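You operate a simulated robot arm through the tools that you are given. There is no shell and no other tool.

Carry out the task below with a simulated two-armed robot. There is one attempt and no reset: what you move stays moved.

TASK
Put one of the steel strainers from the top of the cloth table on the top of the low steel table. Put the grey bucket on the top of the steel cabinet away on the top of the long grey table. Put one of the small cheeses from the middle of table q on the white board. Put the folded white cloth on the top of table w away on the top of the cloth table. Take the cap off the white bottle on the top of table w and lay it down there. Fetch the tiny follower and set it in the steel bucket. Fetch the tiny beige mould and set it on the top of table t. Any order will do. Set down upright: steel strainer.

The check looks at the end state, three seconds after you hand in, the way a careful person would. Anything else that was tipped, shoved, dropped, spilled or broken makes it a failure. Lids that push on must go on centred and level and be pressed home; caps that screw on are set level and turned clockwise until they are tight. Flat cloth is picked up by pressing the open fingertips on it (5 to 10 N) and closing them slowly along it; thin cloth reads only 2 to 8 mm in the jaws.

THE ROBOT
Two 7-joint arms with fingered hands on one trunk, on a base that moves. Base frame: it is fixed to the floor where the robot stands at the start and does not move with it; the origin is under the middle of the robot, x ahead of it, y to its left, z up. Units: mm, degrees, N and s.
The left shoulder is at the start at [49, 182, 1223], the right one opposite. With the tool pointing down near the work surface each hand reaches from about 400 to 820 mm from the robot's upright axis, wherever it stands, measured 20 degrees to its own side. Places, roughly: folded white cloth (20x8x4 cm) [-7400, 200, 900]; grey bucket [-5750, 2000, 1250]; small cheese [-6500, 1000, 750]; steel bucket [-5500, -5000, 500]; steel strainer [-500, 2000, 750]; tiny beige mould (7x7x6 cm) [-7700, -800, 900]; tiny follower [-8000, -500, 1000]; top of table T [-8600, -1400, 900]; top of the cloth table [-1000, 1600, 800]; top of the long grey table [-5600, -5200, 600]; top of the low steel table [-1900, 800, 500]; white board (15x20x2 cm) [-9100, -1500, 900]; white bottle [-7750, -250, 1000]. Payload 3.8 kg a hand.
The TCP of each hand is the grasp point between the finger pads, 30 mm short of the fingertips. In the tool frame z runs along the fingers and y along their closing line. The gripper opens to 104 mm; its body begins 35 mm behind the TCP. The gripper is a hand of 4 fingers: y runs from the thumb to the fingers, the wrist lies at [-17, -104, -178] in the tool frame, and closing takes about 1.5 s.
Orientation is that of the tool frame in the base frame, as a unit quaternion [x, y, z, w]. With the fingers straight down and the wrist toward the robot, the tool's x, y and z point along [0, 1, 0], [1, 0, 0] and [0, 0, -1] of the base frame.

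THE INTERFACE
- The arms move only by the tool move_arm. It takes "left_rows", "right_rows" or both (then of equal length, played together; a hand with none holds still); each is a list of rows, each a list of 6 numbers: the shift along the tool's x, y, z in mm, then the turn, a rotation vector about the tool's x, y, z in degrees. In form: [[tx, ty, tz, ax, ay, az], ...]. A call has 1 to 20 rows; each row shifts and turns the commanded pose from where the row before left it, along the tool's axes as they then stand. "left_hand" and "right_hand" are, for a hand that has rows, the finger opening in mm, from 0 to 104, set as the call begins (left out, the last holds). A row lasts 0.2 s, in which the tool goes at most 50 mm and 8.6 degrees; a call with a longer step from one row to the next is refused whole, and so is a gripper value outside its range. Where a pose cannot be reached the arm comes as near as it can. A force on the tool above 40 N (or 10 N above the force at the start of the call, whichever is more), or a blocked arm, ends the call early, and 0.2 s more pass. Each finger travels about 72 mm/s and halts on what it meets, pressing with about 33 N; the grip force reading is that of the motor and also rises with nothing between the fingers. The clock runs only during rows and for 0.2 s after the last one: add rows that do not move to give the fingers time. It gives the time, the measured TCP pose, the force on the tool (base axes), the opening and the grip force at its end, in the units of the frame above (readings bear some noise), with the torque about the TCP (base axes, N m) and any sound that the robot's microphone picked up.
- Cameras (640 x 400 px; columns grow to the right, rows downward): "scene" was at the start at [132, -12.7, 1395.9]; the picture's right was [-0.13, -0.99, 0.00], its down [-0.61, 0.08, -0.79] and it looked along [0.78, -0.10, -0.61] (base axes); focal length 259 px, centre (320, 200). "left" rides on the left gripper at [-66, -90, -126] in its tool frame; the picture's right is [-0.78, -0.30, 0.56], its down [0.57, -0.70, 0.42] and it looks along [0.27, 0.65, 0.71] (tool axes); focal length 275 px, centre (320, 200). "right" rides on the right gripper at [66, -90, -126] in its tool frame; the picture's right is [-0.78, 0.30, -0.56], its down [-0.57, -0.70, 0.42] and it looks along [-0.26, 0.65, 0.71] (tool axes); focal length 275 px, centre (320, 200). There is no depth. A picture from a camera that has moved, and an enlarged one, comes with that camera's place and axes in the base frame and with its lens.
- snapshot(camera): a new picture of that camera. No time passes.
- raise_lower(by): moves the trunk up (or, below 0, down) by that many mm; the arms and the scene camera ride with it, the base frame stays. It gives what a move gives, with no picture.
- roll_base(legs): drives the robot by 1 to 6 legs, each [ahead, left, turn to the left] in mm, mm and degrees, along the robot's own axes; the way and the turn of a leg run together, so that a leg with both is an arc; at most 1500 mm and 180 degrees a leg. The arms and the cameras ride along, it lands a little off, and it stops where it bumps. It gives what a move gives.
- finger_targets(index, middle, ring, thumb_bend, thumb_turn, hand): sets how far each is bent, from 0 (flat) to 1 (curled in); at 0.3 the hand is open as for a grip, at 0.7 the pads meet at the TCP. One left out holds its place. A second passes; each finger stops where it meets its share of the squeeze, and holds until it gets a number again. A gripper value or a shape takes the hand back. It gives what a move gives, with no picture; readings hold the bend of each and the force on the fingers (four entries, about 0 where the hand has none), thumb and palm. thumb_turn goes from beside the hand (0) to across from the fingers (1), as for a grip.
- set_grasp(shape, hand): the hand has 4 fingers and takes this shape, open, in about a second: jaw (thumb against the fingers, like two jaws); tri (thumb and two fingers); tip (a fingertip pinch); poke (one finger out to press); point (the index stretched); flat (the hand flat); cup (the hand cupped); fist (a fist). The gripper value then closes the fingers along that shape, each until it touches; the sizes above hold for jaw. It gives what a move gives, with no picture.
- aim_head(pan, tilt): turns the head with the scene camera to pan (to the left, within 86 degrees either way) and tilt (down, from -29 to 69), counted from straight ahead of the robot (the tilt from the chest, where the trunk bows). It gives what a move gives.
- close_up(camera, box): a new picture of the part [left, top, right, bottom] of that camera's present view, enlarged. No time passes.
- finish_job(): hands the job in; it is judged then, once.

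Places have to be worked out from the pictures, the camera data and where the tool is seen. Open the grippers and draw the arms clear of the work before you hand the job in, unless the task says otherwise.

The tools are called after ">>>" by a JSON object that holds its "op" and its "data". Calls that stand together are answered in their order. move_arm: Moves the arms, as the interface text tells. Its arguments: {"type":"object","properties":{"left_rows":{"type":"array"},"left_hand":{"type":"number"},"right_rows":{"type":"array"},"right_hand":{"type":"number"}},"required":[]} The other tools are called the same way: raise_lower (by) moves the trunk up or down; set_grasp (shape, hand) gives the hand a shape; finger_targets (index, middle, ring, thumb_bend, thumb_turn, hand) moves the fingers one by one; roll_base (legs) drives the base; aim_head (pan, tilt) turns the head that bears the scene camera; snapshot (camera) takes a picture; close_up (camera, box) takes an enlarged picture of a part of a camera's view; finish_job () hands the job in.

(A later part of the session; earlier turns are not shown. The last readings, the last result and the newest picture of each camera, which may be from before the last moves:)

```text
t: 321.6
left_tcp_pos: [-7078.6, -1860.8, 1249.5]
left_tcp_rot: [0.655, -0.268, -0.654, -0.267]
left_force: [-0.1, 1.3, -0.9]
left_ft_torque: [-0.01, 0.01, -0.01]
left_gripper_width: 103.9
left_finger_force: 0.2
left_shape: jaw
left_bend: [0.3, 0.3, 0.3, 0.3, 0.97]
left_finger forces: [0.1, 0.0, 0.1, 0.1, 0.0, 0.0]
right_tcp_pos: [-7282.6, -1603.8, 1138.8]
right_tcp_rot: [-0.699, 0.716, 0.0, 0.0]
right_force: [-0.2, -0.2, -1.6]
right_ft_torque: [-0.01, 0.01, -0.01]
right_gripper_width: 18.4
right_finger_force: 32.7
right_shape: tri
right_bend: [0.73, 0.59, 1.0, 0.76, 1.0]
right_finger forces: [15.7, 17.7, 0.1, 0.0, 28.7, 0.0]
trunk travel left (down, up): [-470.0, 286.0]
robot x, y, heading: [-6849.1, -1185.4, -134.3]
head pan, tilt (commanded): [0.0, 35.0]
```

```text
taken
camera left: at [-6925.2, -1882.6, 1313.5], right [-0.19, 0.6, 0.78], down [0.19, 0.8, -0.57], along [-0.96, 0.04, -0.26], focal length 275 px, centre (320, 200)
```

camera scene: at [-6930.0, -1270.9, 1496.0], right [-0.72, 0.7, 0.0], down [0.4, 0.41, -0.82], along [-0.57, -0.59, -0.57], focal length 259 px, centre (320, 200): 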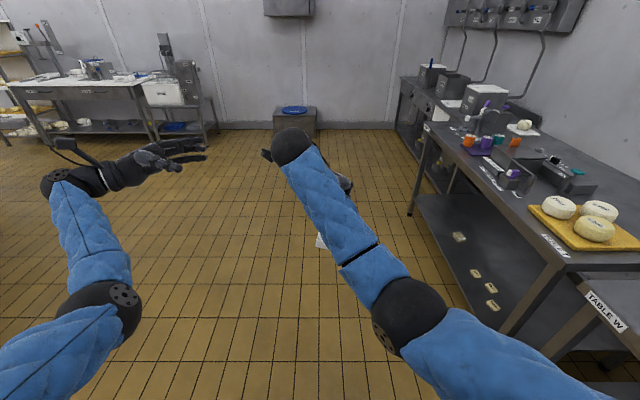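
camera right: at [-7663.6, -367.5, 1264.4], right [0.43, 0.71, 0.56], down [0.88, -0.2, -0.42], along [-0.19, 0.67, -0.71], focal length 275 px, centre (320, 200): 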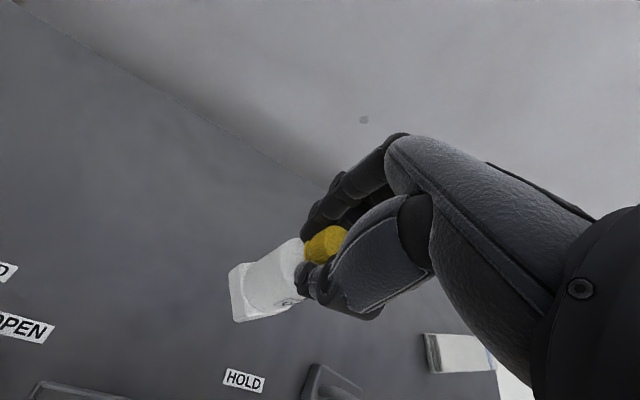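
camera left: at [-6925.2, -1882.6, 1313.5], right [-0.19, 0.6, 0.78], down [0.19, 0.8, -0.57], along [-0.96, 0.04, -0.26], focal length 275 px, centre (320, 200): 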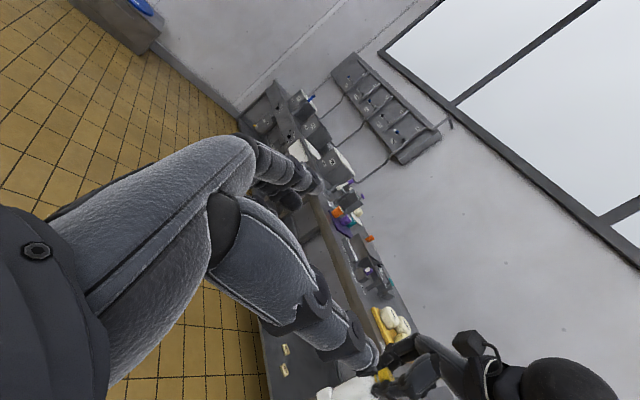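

The bottle hangs in front of me. I lower the left hand to body height and advance to about 110 mm from the bottle.

>>> {"op": "move_arm", "data": {"left_rows": [[25, -8, 0, 0, 0, 0], [40, -8, 0, 0, 0, 0], [45, -9, 0, 0, 0, 0], [45, -9, 0, 0, 0, 0], [42, -8, 0, 0, 0, 0], [0, 0, 40, 0, 0, 0], [0, 0, 45, 0, 0, 0], [0, 0, 45, 0, 0, 0], [0, 0, 45, 0, 0, 0], [0, 0, 40, 0, 0, 0], [0, 0, 0, 0, 0, 0]]}}

>>> {"op": "snapshot", "data": {"camera": "left"}}

>>> {"op": "snapshot", "data": {"camera": "right"}}

>>> {"op": "snapshot", "data": {"camera": "scene"}}

```text
t: 323.9
left_tcp_pos: [-7200.4, -1680.8, 1051.4]
left_tcp_rot: [-0.654, 0.268, 0.655, 0.266]
left_force: [0.8, 0.5, 0.7]
left_ft_torque: [0.02, 0.04, 0.03]
left_gripper_width: 103.9
left_finger_force: 0.1
left_shape: jaw
left_bend: [0.3, 0.3, 0.3, 0.3, 0.97]
left_finger forces: [0.0, 0.1, 0.0, 0.0, 0.0, 0.0]
right_tcp_pos: [-7282.0, -1603.0, 1138.9]
right_tcp_rot: [-0.698, 0.716, 0.001, 0.0]
right_force: [0.2, -0.7, -1.6]
right_ft_torque: [0.0, -0.01, 0.02]
right_gripper_width: 18.6
right_finger_force: 32.9
right_shape: tri
right_bend: [0.73, 0.59, 1.0, 0.76, 1.0]
right_finger forces: [15.9, 17.7, 0.0, 0.0, 28.8, 0.0]
trunk travel left (down, up): [-470.0, 286.0]
robot x, y, heading: [-6846.1, -1188.0, -134.3]
head pan, tilt (commanded): [0.0, 35.0]
```

```text
taken
camera left: at [-7048.3, -1703.8, 1118.1], right [-0.19, 0.6, 0.78], down [0.19, 0.8, -0.57], along [-0.96, 0.04, -0.26], focal length 275 px, centre (320, 200)
```

left: 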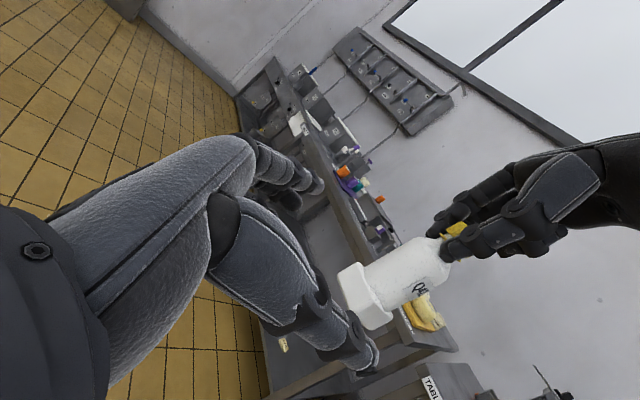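

```text
taken
camera right: at [-7193.7, -1672.2, 1265.4], right [-0.28, 0.78, 0.56], down [0.71, 0.56, -0.43], along [-0.64, 0.28, -0.71], focal length 275 px, centre (320, 200)
```

right: 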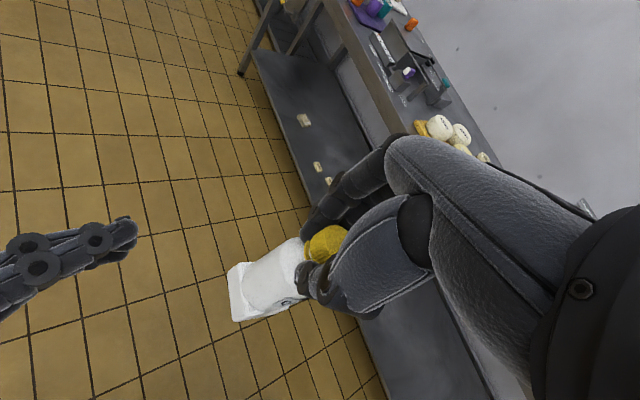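

```text
taken
camera scene: at [-6929.7, -1271.3, 1496.0], right [-0.72, 0.7, 0.0], down [0.4, 0.41, -0.82], along [-0.57, -0.59, -0.57], focal length 259 px, centre (320, 200)
```

scene: 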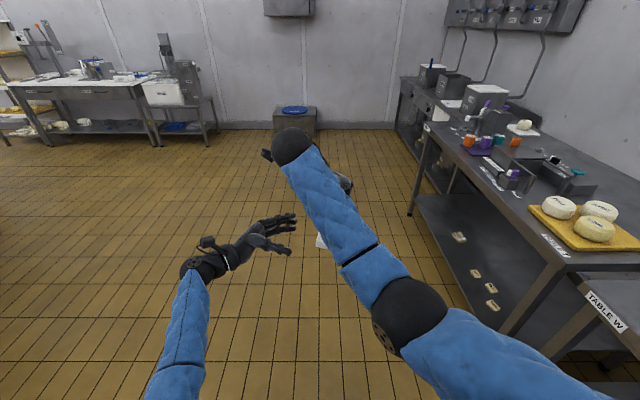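

The left hand is lined up with the bottle's body. I shift slightly up and advance around it.

>>> {"op": "move_arm", "data": {"left_rows": [[-6, -5, 20, 0, 0, 0], [0, 0, 30, 0, 0, 0], [0, 0, 30, 0, 0, 0], [0, 0, 22, 0, 0, 0], [0, 0, 0, 0, 0, 0]]}}

>>> {"op": "snapshot", "data": {"camera": "left"}}

>>> {"op": "snapshot", "data": {"camera": "right"}}

```text
t: 325.1
left_tcp_pos: [-7268.7, -1609.0, 1057.4]
left_tcp_rot: [0.658, -0.268, -0.653, -0.263]
left_force: [0.3, 0.9, -0.4]
left_ft_torque: [-0.02, 0.01, -0.04]
left_gripper_width: 103.9
left_finger_force: 0.1
left_shape: jaw
left_bend: [0.3, 0.3, 0.3, 0.3, 0.97]
left_finger forces: [0.0, 0.0, 0.0, 0.0, 0.0, 0.0]
right_tcp_pos: [-7282.6, -1603.4, 1139.6]
right_tcp_rot: [-0.698, 0.716, 0.001, -0.002]
right_force: [0.0, -0.1, -1.3]
right_ft_torque: [0.02, 0.02, 0.0]
right_gripper_width: 18.5
right_finger_force: 33.0
right_shape: tri
right_bend: [0.73, 0.59, 1.0, 0.76, 1.0]
right_finger forces: [15.8, 17.7, 0.0, 0.1, 28.8, 0.0]
trunk travel left (down, up): [-470.0, 286.0]
robot x, y, heading: [-6850.7, -1189.6, -134.2]
head pan, tilt (commanded): [0.0, 35.0]
```

```text
taken
camera left: at [-7116.5, -1631.1, 1123.4], right [-0.2, 0.61, 0.77], down [0.19, 0.79, -0.58], along [-0.96, 0.03, -0.27], focal length 275 px, centre (320, 200)
```

left: 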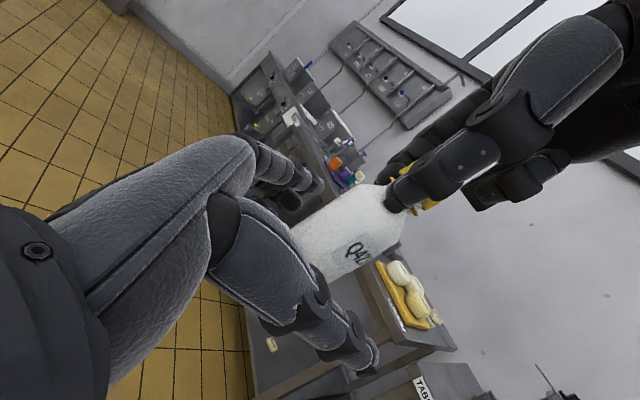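

```text
taken
camera right: at [-7194.0, -1671.8, 1265.5], right [-0.28, 0.78, 0.56], down [0.71, 0.56, -0.43], along [-0.64, 0.28, -0.71], focal length 275 px, centre (320, 200)
```

right: 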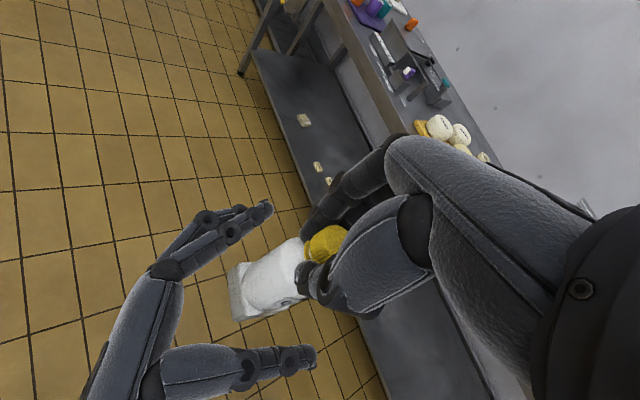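

The bottle is between the jaws; 14 mm more forward, then I close the left hand on the body.

>>> {"op": "move_arm", "data": {"left_rows": [[0, 2, 7, 0, 0, 0], [0, 0, 7, 0, 0, 0], [0, 0, 0, 0, 0, 0]]}}

>>> {"op": "move_arm", "data": {"left_rows": [[0, 0, 0, 0, 0, 0], [0, 0, 0, 0, 0, 0], [0, 0, 0, 0, 0, 0], [0, 0, 0, 0, 0, 0], [0, 0, 0, 0, 0, 0], [0, 0, 0, 0, 0, 0], [0, 0, 0, 0, 0, 0]], "left_hand": 20}}

>>> {"op": "snapshot", "data": {"camera": "left"}}

>>> {"op": "snapshot", "data": {"camera": "right"}}

```text
t: 325.9
left_tcp_pos: [-7277.8, -1605.1, 1055.6]
left_tcp_rot: [0.66, -0.268, -0.651, -0.261]
left_force: [0.1, 0.3, 0.2]
left_ft_torque: [0.0, 0.0, -0.01]
left_gripper_width: 103.9
left_finger_force: 0.0
left_shape: jaw
left_bend: [0.3, 0.3, 0.3, 0.3, 0.97]
left_finger forces: [0.0, 0.0, 0.0, 0.0, 0.0, 0.0]
right_tcp_pos: [-7280.8, -1603.4, 1138.9]
right_tcp_rot: [-0.699, 0.716, 0.001, 0.0]
right_force: [0.5, -0.5, -1.0]
right_ft_torque: [-0.03, -0.03, 0.01]
right_gripper_width: 18.7
right_finger_force: 33.5
right_shape: tri
right_bend: [0.73, 0.59, 1.0, 0.76, 1.0]
right_finger forces: [15.8, 17.7, 0.0, 0.0, 28.6, 0.0]
trunk travel left (down, up): [-470.0, 286.0]
robot x, y, heading: [-6846.3, -1187.8, -134.3]
head pan, tilt (commanded): [0.0, 35.0]
```

```text
t: 327.6
left_tcp_pos: [-7277.4, -1604.9, 1056.9]
left_tcp_rot: [0.66, -0.268, -0.652, -0.26]
left_force: [-4.1, 3.2, 0.0]
left_ft_torque: [-0.16, 0.01, 0.11]
left_gripper_width: 28.9
left_finger_force: 32.8
left_shape: jaw
left_bend: [0.74, 0.55, 0.53, 0.77, 1.0]
left_finger forces: [16.7, 8.1, 4.2, 0.0, 25.7, 0.0]
right_tcp_pos: [-7280.8, -1603.1, 1140.2]
right_tcp_rot: [-0.698, 0.716, 0.0, 0.0]
right_force: [3.6, -3.4, -0.4]
right_ft_torque: [-0.1, -0.31, -0.09]
right_gripper_width: 18.1
right_finger_force: 33.1
right_shape: tri
right_bend: [0.73, 0.59, 1.0, 0.76, 1.0]
right_finger forces: [15.5, 16.2, 0.0, 0.0, 33.3, 0.0]
trunk travel left (down, up): [-470.0, 286.0]
robot x, y, heading: [-6848.9, -1191.0, -134.3]
head pan, tilt (commanded): [0.0, 35.0]
```

```text
taken
camera left: at [-7126.0, -1624.9, 1122.2], right [-0.2, 0.61, 0.77], down [0.19, 0.79, -0.58], along [-0.96, 0.03, -0.27], focal length 275 px, centre (320, 200)
```

left: 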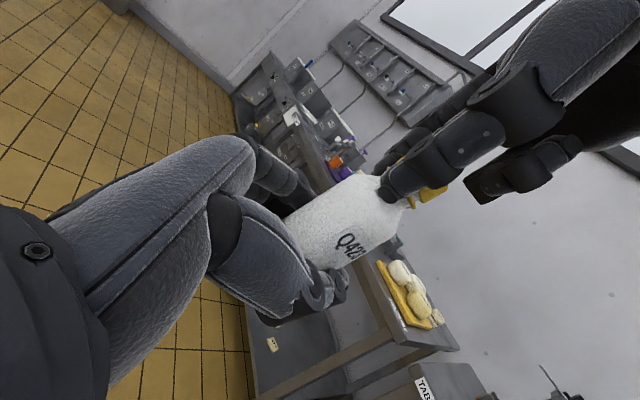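

```text
taken
camera right: at [-7193.7, -1671.9, 1265.7], right [-0.28, 0.78, 0.56], down [0.71, 0.56, -0.43], along [-0.64, 0.28, -0.71], focal length 275 px, centre (320, 200)
```

right: 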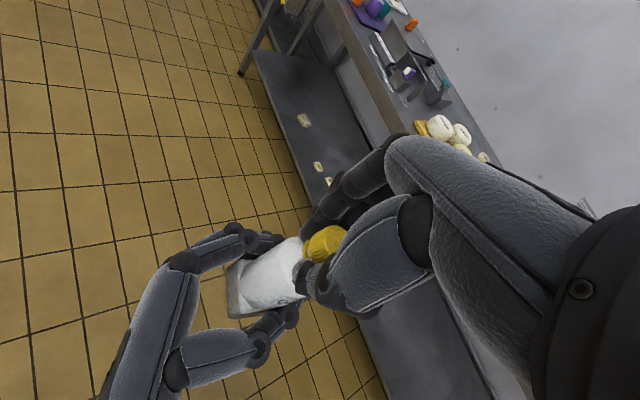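

Both hands hold the bottle. I turn the cap counter-clockwise and look.

>>> {"op": "move_arm", "data": {"right_rows": [[0, 0, 0, 0, 0, -5], [0, 0, -0.2, 0, 0, -8], [0, 0, -0.2, 0, 0, -8], [0, 0, -0.2, 0, 0, -8], [0, 0, -0.2, 0, 0, -8], [0, 0, -0.2, 0, 0, -8], [0, 0, 0, 0, 0, 0]]}}

>>> {"op": "snapshot", "data": {"camera": "left"}}

>>> {"op": "close_up", "data": {"camera": "left", "box": [260, 130, 500, 280]}}

```text
t: 329.1
left_tcp_pos: [-7278.7, -1604.2, 1054.9]
left_tcp_rot: [0.66, -0.268, -0.651, -0.261]
left_force: [-2.6, -1.4, -5.1]
left_ft_torque: [-0.03, -0.05, 0.31]
left_gripper_width: 29.5
left_finger_force: 33.1
left_shape: jaw
left_bend: [0.74, 0.55, 0.53, 0.77, 1.0]
left_finger forces: [15.5, 9.6, 3.9, 0.0, 26.9, 0.0]
right_tcp_pos: [-7283.1, -1604.0, 1138.9]
right_tcp_rot: [0.919, -0.393, 0.0, 0.001]
right_force: [1.9, 1.0, 4.8]
right_ft_torque: [0.16, -0.21, -0.28]
right_gripper_width: 18.1
right_finger_force: 33.0
right_shape: tri
right_bend: [0.73, 0.63, 1.0, 0.77, 0.92]
right_finger forces: [16.7, 28.0, 0.0, 0.0, 40.5, 0.0]
trunk travel left (down, up): [-470.0, 286.0]
robot x, y, heading: [-6850.1, -1186.7, -133.9]
head pan, tilt (commanded): [0.0, 35.0]
```

```text
taken
camera left: at [-7125.6, -1625.2, 1122.2], right [-0.2, 0.61, 0.77], down [0.19, 0.79, -0.58], along [-0.96, 0.03, -0.27], focal length 275 px, centre (320, 200)
```

left: 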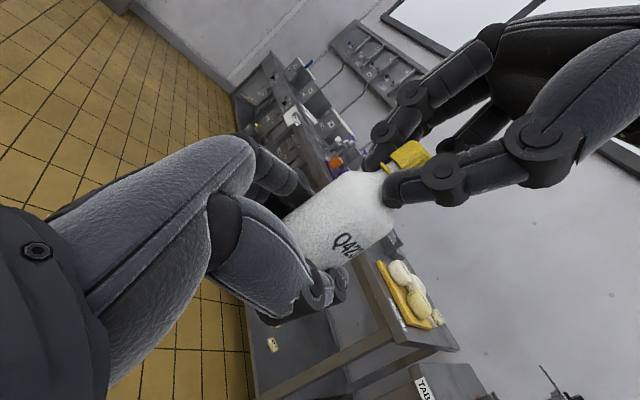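

```text
2.67 times, centred on (380, 205) of left
camera zoom: at [-7125.6, -1625.2, 1122.2], right [-0.2, 0.61, 0.77], down [0.19, 0.79, -0.58], along [-0.96, 0.03, -0.27], focal length 734 px, centre (160, 187)
```

zoom: 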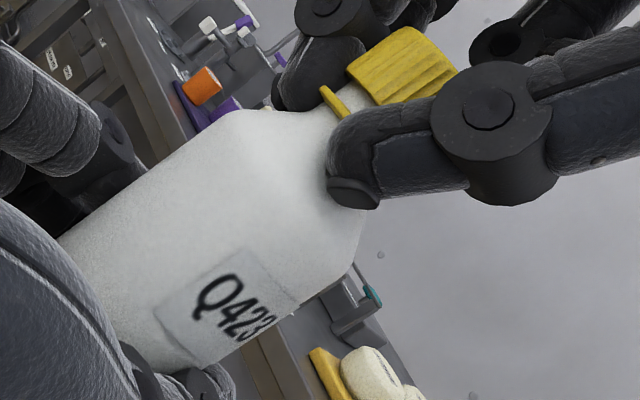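

The cap is turning off: it has risen from its ring while the bottle stays still. I keep turning with a slight lift.

>>> {"op": "move_arm", "data": {"right_rows": [[0, 0, -0.5, 0, 0, -7], [0, 0, -0.5, 0, 0, -8], [0, 0, -0.5, 0, 0, -8], [0, 0, -0.5, 0, 0, -8], [0, 0, -0.5, 0, 0, -8], [0, 0, 0, 0, 0, 0]]}}

>>> {"op": "close_up", "data": {"camera": "left", "box": [260, 130, 500, 280]}}

>>> {"op": "snapshot", "data": {"camera": "right"}}

```text
t: 330.6
left_tcp_pos: [-7278.1, -1603.9, 1056.2]
left_tcp_rot: [0.659, -0.269, -0.652, -0.262]
left_force: [7.3, 6.3, 4.2]
left_ft_torque: [-0.13, 0.1, 0.28]
left_gripper_width: 30.7
left_finger_force: 33.7
left_shape: jaw
left_bend: [0.74, 0.55, 0.55, 0.77, 1.0]
left_finger forces: [13.1, 7.7, 3.8, 0.0, 33.5, 0.0]
right_tcp_pos: [-7283.4, -1602.3, 1142.0]
right_tcp_rot: [0.998, -0.064, -0.001, -0.001]
right_force: [-7.0, -7.1, -6.7]
right_ft_torque: [-0.47, 0.54, -0.32]
right_gripper_width: 17.3
right_finger_force: 33.1
right_shape: tri
right_bend: [0.72, 0.73, 1.0, 0.77, 0.91]
right_finger forces: [21.5, 31.8, 0.1, 0.1, 37.0, 0.1]
trunk travel left (down, up): [-470.0, 286.0]
robot x, y, heading: [-6847.1, -1188.1, -133.9]
head pan, tilt (commanded): [0.0, 35.0]
```

```text
2.67 times, centred on (380, 205) of left
camera zoom: at [-7125.7, -1624.9, 1122.7], right [-0.2, 0.61, 0.77], down [0.19, 0.79, -0.58], along [-0.96, 0.03, -0.27], focal length 734 px, centre (160, 187)
```

zoom: 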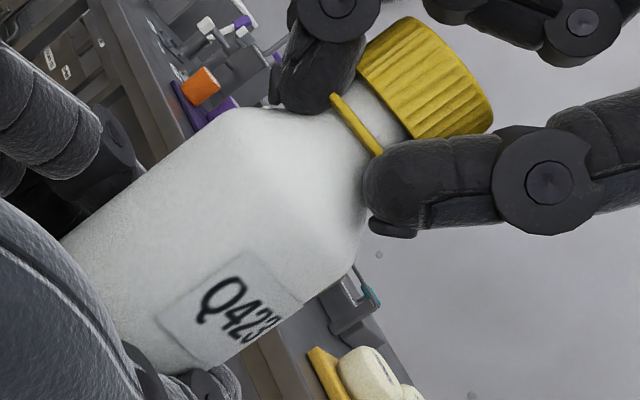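

```text
taken
camera right: at [-7206.5, -1522.8, 1267.1], right [-0.81, -0.19, 0.56], down [-0.48, 0.77, -0.42], along [-0.35, -0.61, -0.71], focal length 275 px, centre (320, 200)
```

right: 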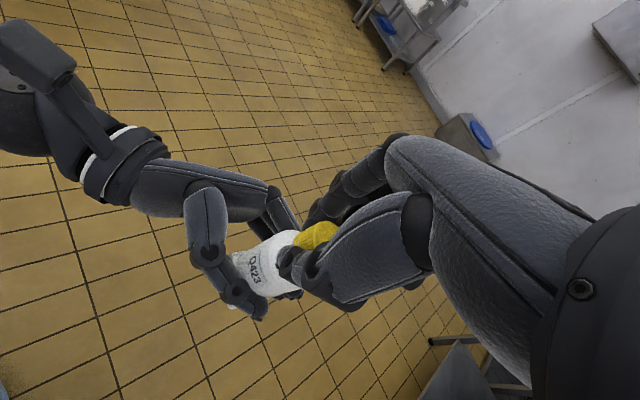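

The cap has climbed several mm above its ring. I regrip higher: open, rise 11 mm, turn back clockwise, and close again.

>>> {"op": "move_arm", "data": {"right_rows": [[0, 0, 0, 0, 0, 0], [0, 0, 0, 0, 0, 0], [0, 0, 0, 0, 0, 0], [0, 0, -4, 0, 0, 0], [0, 0, -4, 0, 0, 0], [0, 0, -3, 0, 0, 0]], "right_hand": 75}}

>>> {"op": "close_up", "data": {"camera": "left", "box": [260, 100, 500, 250]}}

```text
t: 331.9
left_tcp_pos: [-7278.7, -1604.8, 1055.0]
left_tcp_rot: [0.66, -0.269, -0.651, -0.261]
left_force: [-0.5, -0.2, 0.0]
left_ft_torque: [0.04, -0.02, 0.01]
left_gripper_width: 30.2
left_finger_force: 32.5
left_shape: jaw
left_bend: [0.74, 0.55, 0.56, 0.77, 1.0]
left_finger forces: [17.6, 7.9, 4.2, 0.0, 26.2, 0.0]
right_tcp_pos: [-7284.2, -1602.4, 1153.1]
right_tcp_rot: [0.998, -0.065, 0.0, 0.0]
right_force: [-0.2, -0.6, -0.5]
right_ft_torque: [0.01, -0.01, 0.0]
right_gripper_width: 74.4
right_finger_force: 0.1
right_shape: tri
right_bend: [0.27, 0.36, 0.99, 0.55, 0.99]
right_finger forces: [0.0, 0.0, 0.0, 0.0, 0.0, 0.1]
trunk travel left (down, up): [-470.0, 286.0]
robot x, y, heading: [-6848.6, -1190.9, -134.6]
head pan, tilt (commanded): [0.0, 35.0]
```

```text
2.67 times, centred on (380, 175) of left
camera zoom: at [-7125.9, -1625.1, 1122.4], right [-0.2, 0.61, 0.77], down [0.19, 0.79, -0.58], along [-0.96, 0.03, -0.27], focal length 734 px, centre (160, 267)
```

zoom: 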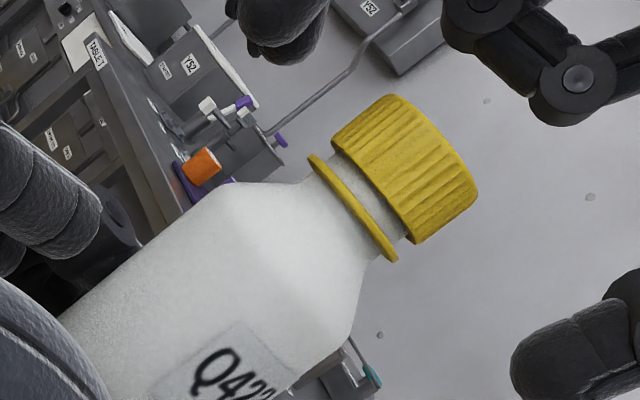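

The cap stays on its thread, about 5 mm up. I swing the open hand back 80° clockwise.

>>> {"op": "move_arm", "data": {"right_rows": [[0, 0, 0, 0, 0, 8], [0, 0, 0, 0, 0, 8], [0, 0, 0, 0, 0, 8], [0, 0, 0, 0, 0, 8], [0, 0, 0, 0, 0, 8], [0, 0, 0, 0, 0, 8], [0, 0, 0, 0, 0, 8], [0, 0, 0, 0, 0, 8], [0, 0, 0, 0, 0, 8], [0, 0, 0, 0, 0, 8], [0, 0, 0, 0, 0, 0]]}}

>>> {"op": "snapshot", "data": {"camera": "right"}}

>>> {"op": "close_up", "data": {"camera": "left", "box": [260, 60, 580, 260]}}

```text
t: 334.4
left_tcp_pos: [-7278.0, -1604.3, 1056.7]
left_tcp_rot: [0.66, -0.268, -0.651, -0.26]
left_force: [-0.9, -0.4, 0.2]
left_ft_torque: [0.04, -0.02, 0.01]
left_gripper_width: 30.0
left_finger_force: 33.2
left_shape: jaw
left_bend: [0.74, 0.55, 0.56, 0.77, 1.0]
left_finger forces: [17.8, 7.8, 4.3, 0.1, 26.2, 0.1]
right_tcp_pos: [-7282.1, -1602.4, 1151.3]
right_tcp_rot: [0.723, -0.691, 0.0, 0.0]
right_force: [0.5, -0.1, 0.1]
right_ft_torque: [-0.02, 0.02, -0.01]
right_gripper_width: 74.5
right_finger_force: 0.1
right_shape: tri
right_bend: [0.27, 0.36, 0.99, 0.55, 0.99]
right_finger forces: [0.1, 0.0, 0.0, 0.0, 0.0, 0.1]
trunk travel left (down, up): [-470.0, 286.0]
robot x, y, heading: [-6846.2, -1192.1, -134.5]
head pan, tilt (commanded): [0.0, 35.0]
```

```text
taken
camera right: at [-7190.1, -1665.6, 1278.0], right [-0.33, 0.76, 0.56], down [0.68, 0.6, -0.43], along [-0.66, 0.24, -0.71], focal length 275 px, centre (320, 200)
```

right: 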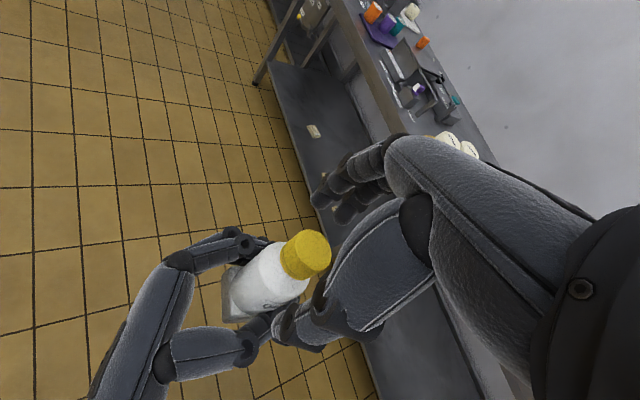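

```text
2.00 times, centred on (420, 160) of left
camera zoom: at [-7126.0, -1625.0, 1122.5], right [-0.2, 0.61, 0.77], down [0.19, 0.79, -0.58], along [-0.96, 0.03, -0.27], focal length 551 px, centre (120, 280)
```

zoom: 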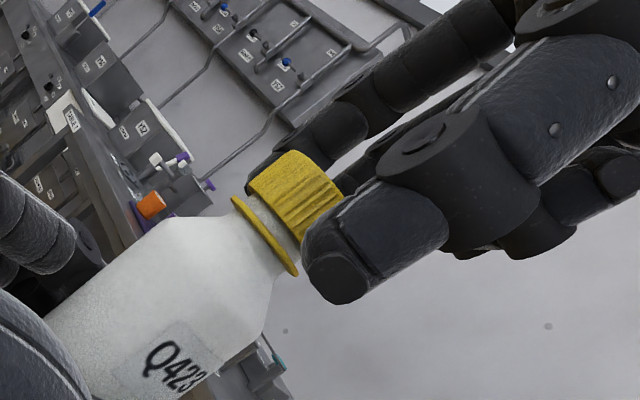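

Positioned to grip again. I close on the cap and turn counter-clockwise another 80° with a little lift.

>>> {"op": "move_arm", "data": {"right_rows": [[4, 1, 0, 0, 0, 0], [0, 0, 0, 0, 0, 0], [0, 0, 0, 0, 0, 0], [0, 0, 0, 0, 0, 0], [0, 0, 0, 0, 0, 0], [0, 0, 0, 0, 0, 0], [0, 0, 0, 0, 0, 0]], "right_hand": 10}}

>>> {"op": "close_up", "data": {"camera": "left", "box": [260, 60, 580, 260]}}

>>> {"op": "move_arm", "data": {"right_rows": [[0, 0, 0, 0, 0, -6], [0, 0, -0.4, 0, 0, -8], [0, 0, -0.4, 0, 0, -8], [0, 0, -0.4, 0, 0, -8], [0, 0, -0.4, 0, 0, -8], [0, 0, -0.4, 0, 0, -8], [0, 0, -0.4, 0, 0, -8], [0, 0, -0.4, 0, 0, -8], [0, 0, -0.4, 0, 0, -8], [0, 0, 0, 0, 0, 0]]}}

>>> {"op": "close_up", "data": {"camera": "left", "box": [260, 60, 580, 260]}}

```text
t: 335.9
left_tcp_pos: [-7279.2, -1604.4, 1055.1]
left_tcp_rot: [0.66, -0.268, -0.651, -0.261]
left_force: [-2.8, 0.2, -0.2]
left_ft_torque: [-0.03, -0.17, -0.01]
left_gripper_width: 30.3
left_finger_force: 33.1
left_shape: jaw
left_bend: [0.74, 0.55, 0.56, 0.78, 1.0]
left_finger forces: [20.3, 7.9, 3.9, 0.1, 26.7, 0.1]
right_tcp_pos: [-7284.0, -1606.9, 1152.4]
right_tcp_rot: [0.723, -0.691, -0.001, 0.0]
right_force: [2.9, -0.3, 0.9]
right_ft_torque: [-0.01, -0.15, 0.03]
right_gripper_width: 19.1
right_finger_force: 33.1
right_shape: tri
right_bend: [0.73, 0.62, 1.0, 0.74, 1.0]
right_finger forces: [15.0, 15.2, 0.1, 0.0, 31.5, 0.0]
trunk travel left (down, up): [-470.0, 286.0]
robot x, y, heading: [-6847.3, -1187.2, -134.4]
head pan, tilt (commanded): [0.0, 35.0]
```

```text
2.00 times, centred on (420, 160) of left
camera zoom: at [-7126.0, -1625.1, 1122.4], right [-0.2, 0.61, 0.77], down [0.19, 0.79, -0.58], along [-0.96, 0.03, -0.27], focal length 551 px, centre (120, 280)
```

zoom: 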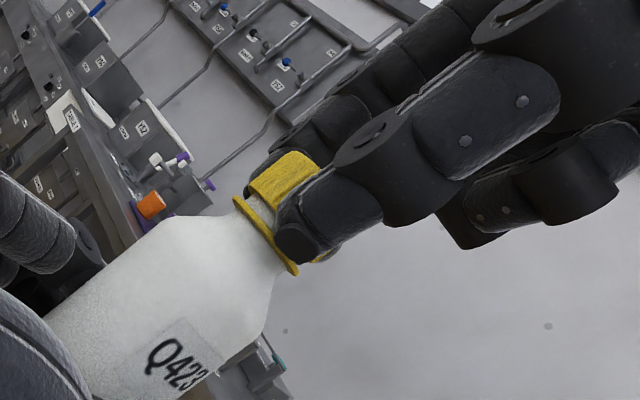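

```text
t: 338.1
left_tcp_pos: [-7277.8, -1602.7, 1056.5]
left_tcp_rot: [0.66, -0.269, -0.652, -0.261]
left_force: [2.1, 1.8, 6.3]
left_ft_torque: [-0.07, 0.11, -0.02]
left_gripper_width: 30.1
left_finger_force: 32.8
left_shape: jaw
left_bend: [0.74, 0.55, 0.56, 0.78, 1.0]
left_finger forces: [16.4, 7.5, 4.6, 0.1, 27.3, 0.0]
right_tcp_pos: [-7282.6, -1606.3, 1157.0]
right_tcp_rot: [0.989, -0.15, 0.0, 0.0]
right_force: [0.1, -2.8, -6.6]
right_ft_torque: [-0.15, 0.03, -0.01]
right_gripper_width: 18.9
right_finger_force: 33.6
right_shape: tri
right_bend: [0.73, 0.62, 1.0, 0.74, 1.0]
right_finger forces: [18.7, 16.2, 0.1, 0.0, 29.3, 0.1]
trunk travel left (down, up): [-470.0, 286.0]
robot x, y, heading: [-6848.1, -1187.4, -134.0]
head pan, tilt (commanded): [0.0, 35.0]
```

```text
2.00 times, centred on (420, 160) of left
camera zoom: at [-7125.9, -1625.1, 1123.2], right [-0.2, 0.61, 0.77], down [0.19, 0.79, -0.58], along [-0.96, 0.03, -0.27], focal length 551 px, centre (120, 280)
```

zoom: 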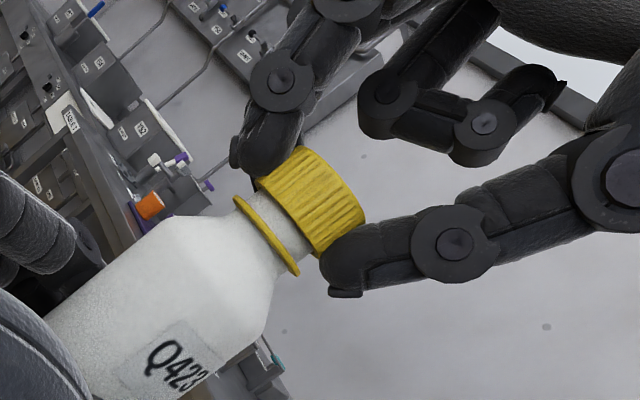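

Torque has dropped to nothing. I try pulling the cap straight up gently.

>>> {"op": "move_arm", "data": {"right_rows": [[0, 0, -2, 0, 0, 0], [0, 0, -3, 0, 0, 0], [0, 0, -3, 0, 0, 0], [0, 0, 0, 0, 0, 0]]}}

>>> {"op": "close_up", "data": {"camera": "left", "box": [260, 60, 580, 260]}}

```text
t: 339.1
left_tcp_pos: [-7279.2, -1604.5, 1058.4]
left_tcp_rot: [0.659, -0.27, -0.653, -0.26]
left_force: [2.4, 1.7, 21.7]
left_ft_torque: [-0.1, 0.3, 0.0]
left_gripper_width: 29.9
left_finger_force: 33.0
left_shape: jaw
left_bend: [0.74, 0.55, 0.56, 0.78, 0.99]
left_finger forces: [14.5, 7.4, 4.2, 0.0, 27.8, 0.0]
right_tcp_pos: [-7284.0, -1605.3, 1162.2]
right_tcp_rot: [0.988, -0.152, 0.0, -0.002]
right_force: [-2.1, -1.9, -22.7]
right_ft_torque: [-0.19, 0.04, 0.01]
right_gripper_width: 17.8
right_finger_force: 33.0
right_shape: tri
right_bend: [0.73, 0.62, 1.0, 0.74, 1.0]
right_finger forces: [17.8, 16.1, 0.0, 0.0, 27.0, 0.0]
trunk travel left (down, up): [-470.0, 286.0]
robot x, y, heading: [-6850.7, -1189.0, -134.2]
head pan, tilt (commanded): [0.0, 35.0]
```

```text
2.00 times, centred on (420, 160) of left
camera zoom: at [-7126.4, -1625.2, 1124.8], right [-0.2, 0.61, 0.77], down [0.18, 0.79, -0.58], along [-0.96, 0.03, -0.27], focal length 551 px, centre (120, 280)
```

zoom: 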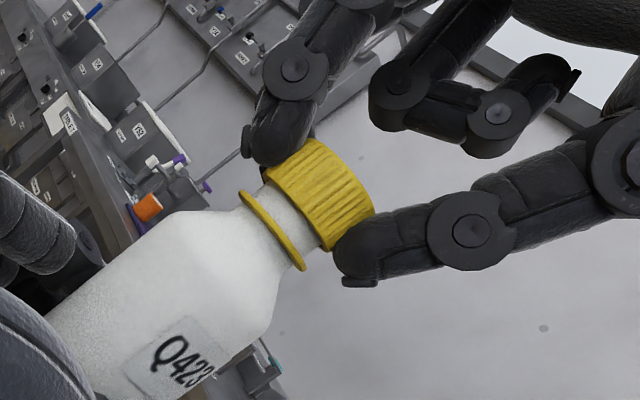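

Still on the thread. I relax, open, swing back and make another turn.

>>> {"op": "move_arm", "data": {"right_rows": [[0, 0, 4, 0, 0, 0], [0, 0, 0, 0, 0, 0], [0, 0, 0, 0, 0, 0]]}}

>>> {"op": "move_arm", "data": {"right_rows": [[0, 0, 0, 0, 0, 0], [0, 0, 0, 0, 0, 0], [0, 0, 0, 0, 0, 0], [0, 0, -1, 0, 0, 0], [0, 0, 0, 0, 0, 8], [0, 0, 0, 0, 0, 8], [0, 0, 0, 0, 0, 8], [0, 0, 0, 0, 0, 8], [0, 0, 0, 0, 0, 8], [0, 0, 0, 0, 0, 8], [0, 0, 0, 0, 0, 8], [0, 0, 0, 0, 0, 8], [0, 0, 0, 0, 0, 8], [0, 0, 0, 0, 0, 8], [0, 0, 0, 0, 0, 0]], "right_hand": 75}}

>>> {"op": "close_up", "data": {"camera": "left", "box": [260, 60, 580, 260]}}

>>> {"op": "snapshot", "data": {"camera": "right"}}

```text
t: 339.9
left_tcp_pos: [-7279.1, -1604.8, 1057.3]
left_tcp_rot: [0.659, -0.27, -0.652, -0.259]
left_force: [1.5, 0.6, 13.8]
left_ft_torque: [-0.05, 0.23, 0.0]
left_gripper_width: 30.1
left_finger_force: 32.7
left_shape: jaw
left_bend: [0.74, 0.55, 0.56, 0.78, 0.99]
left_finger forces: [15.4, 7.5, 4.2, 0.0, 26.9, 0.1]
right_tcp_pos: [-7282.8, -1608.6, 1160.0]
right_tcp_rot: [0.989, -0.151, 0.0, 0.0]
right_force: [-1.4, -1.0, -14.7]
right_ft_torque: [-0.14, 0.04, 0.02]
right_gripper_width: 17.9
right_finger_force: 32.7
right_shape: tri
right_bend: [0.73, 0.62, 1.0, 0.74, 1.0]
right_finger forces: [17.7, 16.0, 0.0, 0.0, 28.5, 0.0]
trunk travel left (down, up): [-470.0, 286.0]
robot x, y, heading: [-6847.1, -1189.3, -134.2]
head pan, tilt (commanded): [0.0, 35.0]
```

```text
t: 343.1
left_tcp_pos: [-7277.6, -1604.4, 1057.4]
left_tcp_rot: [0.66, -0.269, -0.651, -0.261]
left_force: [-0.1, -0.4, -1.9]
left_ft_torque: [-0.01, -0.02, 0.02]
left_gripper_width: 29.6
left_finger_force: 32.8
left_shape: jaw
left_bend: [0.74, 0.55, 0.56, 0.78, 0.99]
left_finger forces: [17.6, 8.2, 5.1, 0.1, 27.6, 0.1]
right_tcp_pos: [-7282.4, -1606.6, 1160.1]
right_tcp_rot: [-0.659, 0.752, 0.001, -0.001]
right_force: [0.4, -0.3, 0.1]
right_ft_torque: [-0.01, 0.0, 0.0]
right_gripper_width: 74.8
right_finger_force: 0.0
right_shape: tri
right_bend: [0.27, 0.36, 0.99, 0.55, 0.99]
right_finger forces: [0.0, 0.1, 0.0, 0.0, 0.1, 0.0]
trunk travel left (down, up): [-470.0, 286.0]
robot x, y, heading: [-6848.5, -1188.8, -134.4]
head pan, tilt (commanded): [0.0, 35.0]
```

```text
2.00 times, centred on (420, 160) of left
camera zoom: at [-7126.2, -1625.0, 1123.0], right [-0.2, 0.61, 0.77], down [0.19, 0.79, -0.58], along [-0.96, 0.03, -0.27], focal length 551 px, centre (120, 280)
```

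zoom: 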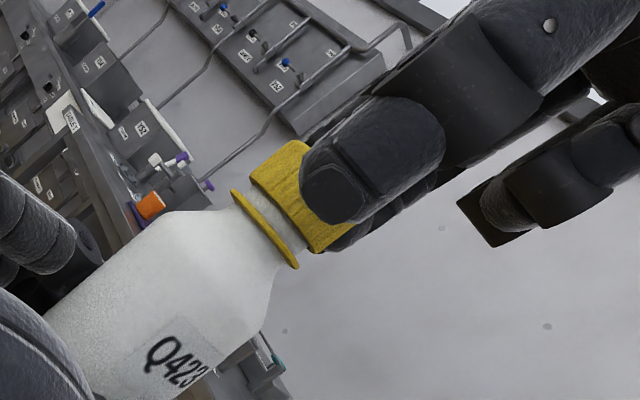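

```text
taken
camera right: at [-7202.7, -1684.5, 1286.4], right [-0.19, 0.81, 0.56], down [0.77, 0.48, -0.43], along [-0.61, 0.35, -0.71], focal length 275 px, centre (320, 200)
```

right: 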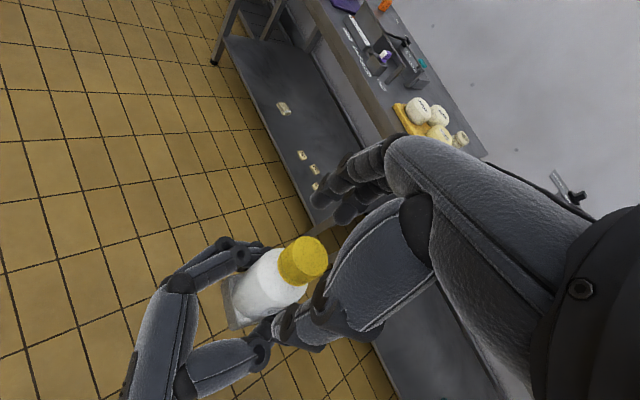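

Again I grip (4 mm lower) and turn counter-clockwise.

>>> {"op": "move_arm", "data": {"right_rows": [[3, 0, 5, 0, 0, 0], [0, 0, 0, 0, 0, 0], [0, 0, 0, 0, 0, 0], [0, 0, 0, 0, 0, 0], [0, 0, 0, 0, 0, 0], [0, 0, 0, 0, 0, 0], [0, 0, 0, 0, 0, 0]], "right_hand": 10}}

>>> {"op": "move_arm", "data": {"right_rows": [[0, 0, 0, 0, 0, -6], [0, 0, -0.5, 0, 0, -8], [0, 0, -0.5, 0, 0, -8], [0, 0, -0.5, 0, 0, -8], [0, 0, -0.5, 0, 0, -8], [0, 0, -0.5, 0, 0, -8], [0, 0, -0.5, 0, 0, -8], [0, 0, -0.5, 0, 0, -8], [0, 0, -0.5, 0, 0, -8], [0, 0, -0.5, 0, 0, -8], [0, 0, -0.5, 0, 0, -8], [0, 0, 0, 0, 0, 0]]}}

>>> {"op": "close_up", "data": {"camera": "left", "box": [260, 60, 580, 260]}}

```text
t: 344.8
left_tcp_pos: [-7279.1, -1605.3, 1055.7]
left_tcp_rot: [0.66, -0.268, -0.652, -0.26]
left_force: [-3.4, 0.1, -2.2]
left_ft_torque: [-0.02, -0.24, -0.02]
left_gripper_width: 29.8
left_finger_force: 33.7
left_shape: jaw
left_bend: [0.74, 0.55, 0.56, 0.78, 0.99]
left_finger forces: [21.1, 8.2, 4.2, 0.1, 28.4, 0.0]
right_tcp_pos: [-7284.4, -1609.1, 1155.5]
right_tcp_rot: [-0.66, 0.751, 0.0, 0.001]
right_force: [3.7, -0.2, 0.4]
right_ft_torque: [-0.06, -0.16, -0.02]
right_gripper_width: 19.2
right_finger_force: 32.7
right_shape: tri
right_bend: [0.73, 0.61, 1.0, 0.74, 1.0]
right_finger forces: [14.5, 15.1, 0.0, 0.0, 31.8, 0.0]
trunk travel left (down, up): [-470.0, 286.0]
robot x, y, heading: [-6848.2, -1187.4, -134.5]
head pan, tilt (commanded): [0.0, 35.0]
```

```text
t: 347.4
left_tcp_pos: [-7277.6, -1603.9, 1057.1]
left_tcp_rot: [0.66, -0.269, -0.651, -0.261]
left_force: [-1.8, -0.1, -2.9]
left_ft_torque: [-0.03, -0.09, -0.02]
left_gripper_width: 29.7
left_finger_force: 32.7
left_shape: jaw
left_bend: [0.74, 0.55, 0.56, 0.78, 0.99]
left_finger forces: [19.4, 8.1, 4.6, 0.1, 28.2, 0.0]
right_tcp_pos: [-7283.0, -1610.2, 1162.5]
right_tcp_rot: [0.995, -0.099, -0.001, 0.001]
right_force: [1.7, -0.6, 0.7]
right_ft_torque: [-0.01, -0.07, 0.02]
right_gripper_width: 19.2
right_finger_force: 32.6
right_shape: tri
right_bend: [0.73, 0.61, 1.0, 0.74, 1.0]
right_finger forces: [18.3, 16.1, 0.0, 0.1, 31.7, 0.1]
trunk travel left (down, up): [-470.0, 286.0]
robot x, y, heading: [-6847.0, -1188.7, -134.4]
head pan, tilt (commanded): [0.0, 35.0]
```

```text
2.00 times, centred on (420, 160) of left
camera zoom: at [-7126.1, -1625.1, 1122.6], right [-0.2, 0.61, 0.77], down [0.19, 0.79, -0.58], along [-0.96, 0.03, -0.27], focal length 551 px, centre (120, 280)
```

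zoom: 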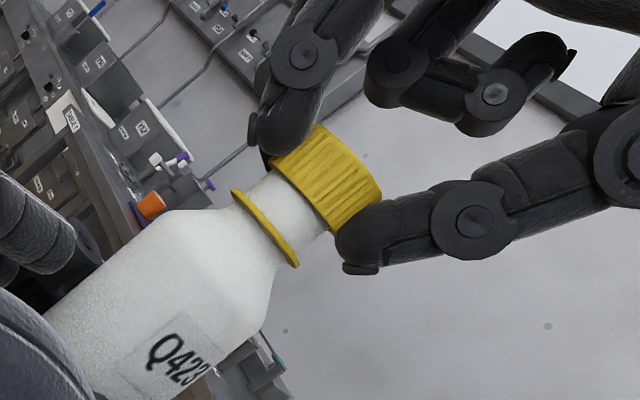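

The gap has grown to about 12 mm. I pull up gently again.

>>> {"op": "move_arm", "data": {"right_rows": [[0, 0, -2, 0, 0, 0], [0, 0, -3, 0, 0, 0], [0, 0, -3, 0, 0, 0], [0, 0, 0, 0, 0, 0]]}}

>>> {"op": "close_up", "data": {"camera": "left", "box": [260, 60, 580, 260]}}

```text
t: 348.4
left_tcp_pos: [-7277.5, -1604.7, 1056.5]
left_tcp_rot: [0.659, -0.269, -0.652, -0.261]
left_force: [0.5, 0.3, -2.0]
left_ft_torque: [-0.03, 0.04, 0.02]
left_gripper_width: 29.8
left_finger_force: 32.6
left_shape: jaw
left_bend: [0.74, 0.55, 0.56, 0.78, 0.99]
left_finger forces: [17.6, 8.5, 5.0, 0.0, 28.0, 0.0]
right_tcp_pos: [-7284.6, -1610.2, 1169.4]
right_tcp_rot: [0.995, -0.099, -0.001, 0.0]
right_force: [-0.6, 0.2, -0.1]
right_ft_torque: [0.01, 0.02, -0.01]
right_gripper_width: 19.2
right_finger_force: 33.1
right_shape: tri
right_bend: [0.73, 0.61, 1.0, 0.74, 1.0]
right_finger forces: [17.9, 16.8, 0.0, 0.0, 31.7, 0.0]
trunk travel left (down, up): [-470.0, 286.0]
robot x, y, heading: [-6848.5, -1188.7, -134.3]
head pan, tilt (commanded): [0.0, 35.0]
```

```text
2.00 times, centred on (420, 160) of left
camera zoom: at [-7126.1, -1625.1, 1122.8], right [-0.2, 0.61, 0.77], down [0.19, 0.79, -0.58], along [-0.96, 0.03, -0.27], focal length 551 px, centre (120, 280)
```

zoom: 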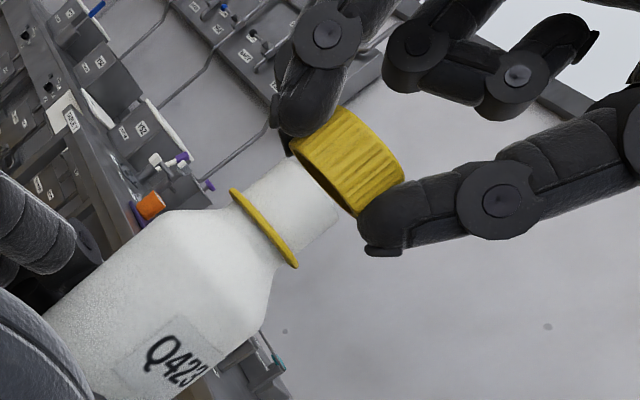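

The cap is off and free. I lift it clear and move the hands apart, the bottle staying upright in the left.

>>> {"op": "move_arm", "data": {"right_rows": [[0, 0, -15, 0, 0, 0], [0, 0, -30, 0, 0, 0], [0, 0, -30, 0, 0, 0], [0, 0, 0, 0, 0, 0], [0, 0, 0, 0, 0, 8], [0, 0, 0, 0, 0, 8], [0, 0, 0, 0, 0, 8], [0, 0, 0, 0, 0, 8], [-30, 0, 0, 0, 0, 0], [-30, 0, 0, 0, 0, 0], [-30, 0, 0, 0, 0, 0]], "left_rows": [[0, 0, 0, 0, 0, 0], [0, 0, 0, 0, 0, 0], [0, 0, 0, 0, 0, 0], [0, 0, -15, 0, 0, 0], [0, 0, -30, 0, 0, 0], [0, 0, -30, 0, 0, 0], [0, 0, -30, 0, 0, 0], [0, 0, -30, 0, 0, 0], [0, 0, -30, 0, 0, 0], [0, 0, -20, 0, 0, 0], [0, 0, 0, 0, 0, 0]]}}

>>> {"op": "snapshot", "data": {"camera": "scene"}}

>>> {"op": "snapshot", "data": {"camera": "left"}}

>>> {"op": "snapshot", "data": {"camera": "right"}}

```text
t: 350.8
left_tcp_pos: [-7151.1, -1724.4, 1058.3]
left_tcp_rot: [-0.654, 0.267, 0.656, 0.266]
left_force: [0.9, -0.3, -1.7]
left_ft_torque: [-0.01, -0.01, 0.0]
left_gripper_width: 29.6
left_finger_force: 32.8
left_shape: jaw
left_bend: [0.74, 0.55, 0.56, 0.78, 0.99]
left_finger forces: [17.3, 8.2, 4.9, 0.1, 27.8, 0.1]
right_tcp_pos: [-7349.5, -1546.8, 1243.4]
right_tcp_rot: [0.929, -0.369, 0.0, 0.0]
right_force: [-0.6, 0.8, 0.7]
right_ft_torque: [0.01, -0.01, 0.0]
right_gripper_width: 19.2
right_finger_force: 32.7
right_shape: tri
right_bend: [0.73, 0.61, 1.0, 0.74, 1.0]
right_finger forces: [17.9, 17.2, 0.1, 0.0, 31.4, 0.0]
trunk travel left (down, up): [-470.0, 286.0]
robot x, y, heading: [-6850.7, -1186.7, -134.1]
head pan, tilt (commanded): [0.0, 35.0]
```

```text
taken
camera scene: at [-6931.1, -1270.0, 1496.0], right [-0.72, 0.7, 0.0], down [0.4, 0.41, -0.82], along [-0.57, -0.59, -0.57], focal length 259 px, centre (320, 200)
```

scene: 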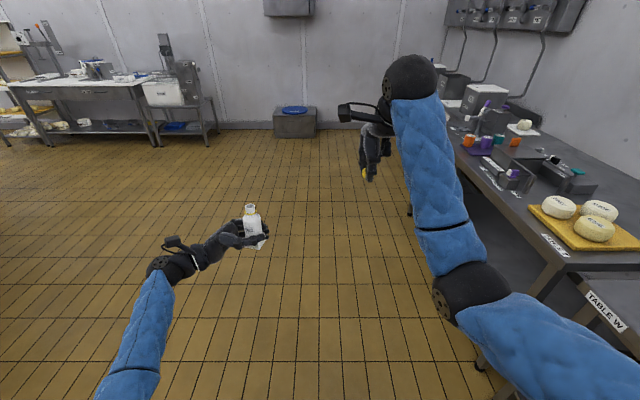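

```text
taken
camera left: at [-6998.1, -1747.3, 1123.6], right [-0.19, 0.6, 0.78], down [0.19, 0.8, -0.57], along [-0.96, 0.04, -0.26], focal length 275 px, centre (320, 200)
```

left: 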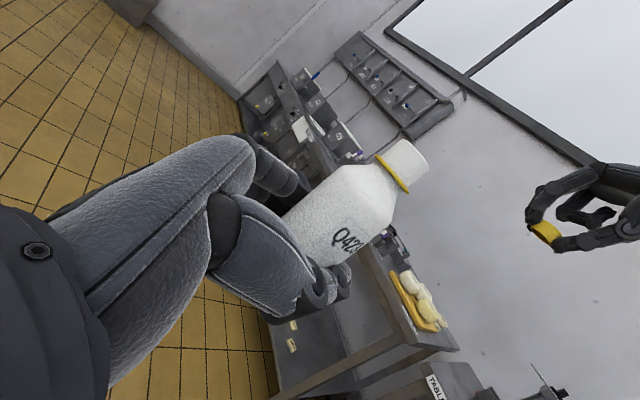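

```text
taken
camera right: at [-7240.5, -1528.5, 1369.5], right [-0.77, 0.32, 0.56], down [0.07, 0.9, -0.42], along [-0.64, -0.29, -0.71], focal length 275 px, centre (320, 200)
```

right: 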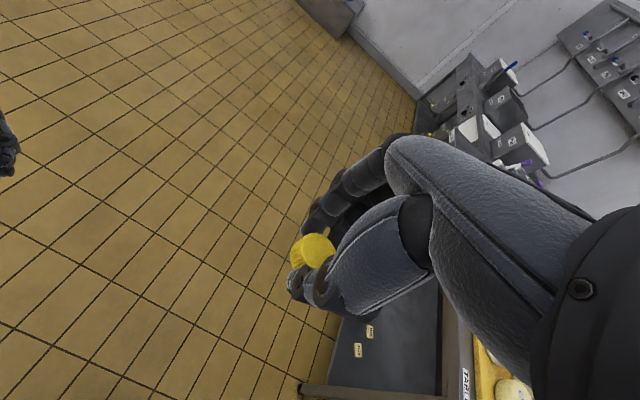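

I turn back to face table W to lay the cap down near its front.

>>> {"op": "roll_base", "data": {"legs": [[0, 0, -91]]}}

>>> {"op": "aim_head", "data": {"pan": -5, "tilt": 38}}

>>> {"op": "snapshot", "data": {"camera": "scene"}}

```text
t: 355.0
left_tcp_pos: [-7380.3, -875.2, 1058.0]
left_tcp_rot: [-0.266, 0.655, 0.268, 0.654]
left_force: [0.9, 0.1, -1.5]
left_ft_torque: [0.0, -0.02, 0.0]
left_gripper_width: 29.4
left_finger_force: 33.1
left_shape: jaw
left_bend: [0.74, 0.55, 0.56, 0.78, 1.0]
left_finger forces: [16.7, 7.6, 4.7, 0.0, 25.6, 0.1]
right_tcp_pos: [-7199.7, -679.8, 1243.8]
right_tcp_rot: [-0.386, 0.923, 0.0, 0.0]
right_force: [1.0, 0.2, -0.8]
right_ft_torque: [0.04, -0.02, -0.01]
right_gripper_width: 19.1
right_finger_force: 33.5
right_shape: tri
right_bend: [0.73, 0.61, 1.0, 0.74, 1.0]
right_finger forces: [17.5, 17.0, 0.0, 0.1, 30.5, 0.1]
trunk travel left (down, up): [-470.0, 286.0]
robot x, y, heading: [-6851.3, -1187.5, 134.5]
head pan, tilt (commanded): [0.0, 35.0]
```

```text
t: 355.7
left_tcp_pos: [-7379.5, -877.1, 1058.7]
left_tcp_rot: [-0.267, 0.655, 0.268, 0.655]
left_force: [0.0, -0.2, -0.3]
left_ft_torque: [0.01, -0.01, 0.02]
left_gripper_width: 29.9
left_finger_force: 32.8
left_shape: jaw
left_bend: [0.74, 0.55, 0.56, 0.78, 1.0]
left_finger forces: [16.8, 7.5, 4.7, 0.1, 25.6, 0.1]
right_tcp_pos: [-7199.5, -680.8, 1243.8]
right_tcp_rot: [-0.386, 0.923, 0.0, 0.0]
right_force: [-0.9, -0.6, -0.7]
right_ft_torque: [0.01, 0.0, 0.02]
right_gripper_width: 19.3
right_finger_force: 32.9
right_shape: tri
right_bend: [0.73, 0.61, 1.0, 0.74, 1.0]
right_finger forces: [17.5, 17.1, 0.1, 0.0, 30.4, 0.0]
trunk travel left (down, up): [-470.0, 286.0]
robot x, y, heading: [-6850.2, -1186.3, 134.4]
head pan, tilt (commanded): [-5.0, 38.0]
```

```text
taken
camera scene: at [-6923.6, -1103.9, 1491.5], right [0.77, 0.64, 0.0], down [0.39, -0.48, -0.79], along [-0.5, 0.61, -0.62], focal length 259 px, centre (320, 200)
```

scene: 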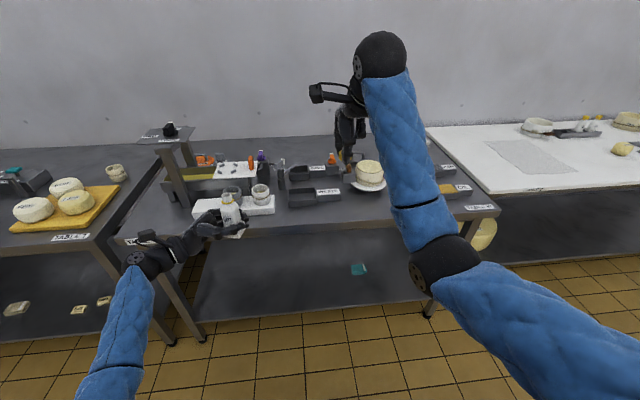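

I zoom on W's front strip to choose where to lay the cap.

>>> {"op": "close_up", "data": {"camera": "scene", "box": [230, 130, 500, 240]}}

```text
2.37 times, centred on (365, 185) of scene
camera zoom: at [-6923.6, -1103.9, 1491.5], right [0.77, 0.64, 0.0], down [0.39, -0.48, -0.79], along [-0.5, 0.61, -0.62], focal length 615 px, centre (213, 236)
```

zoom: 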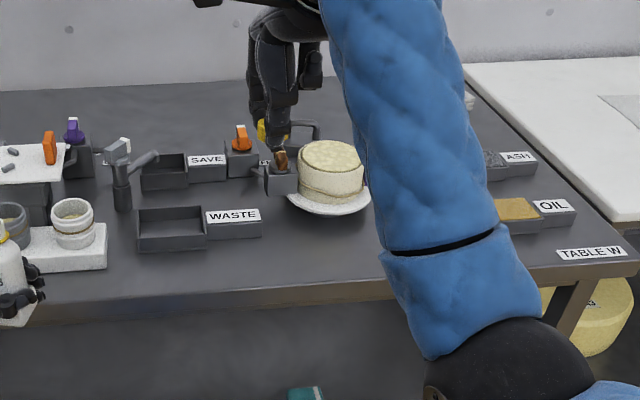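

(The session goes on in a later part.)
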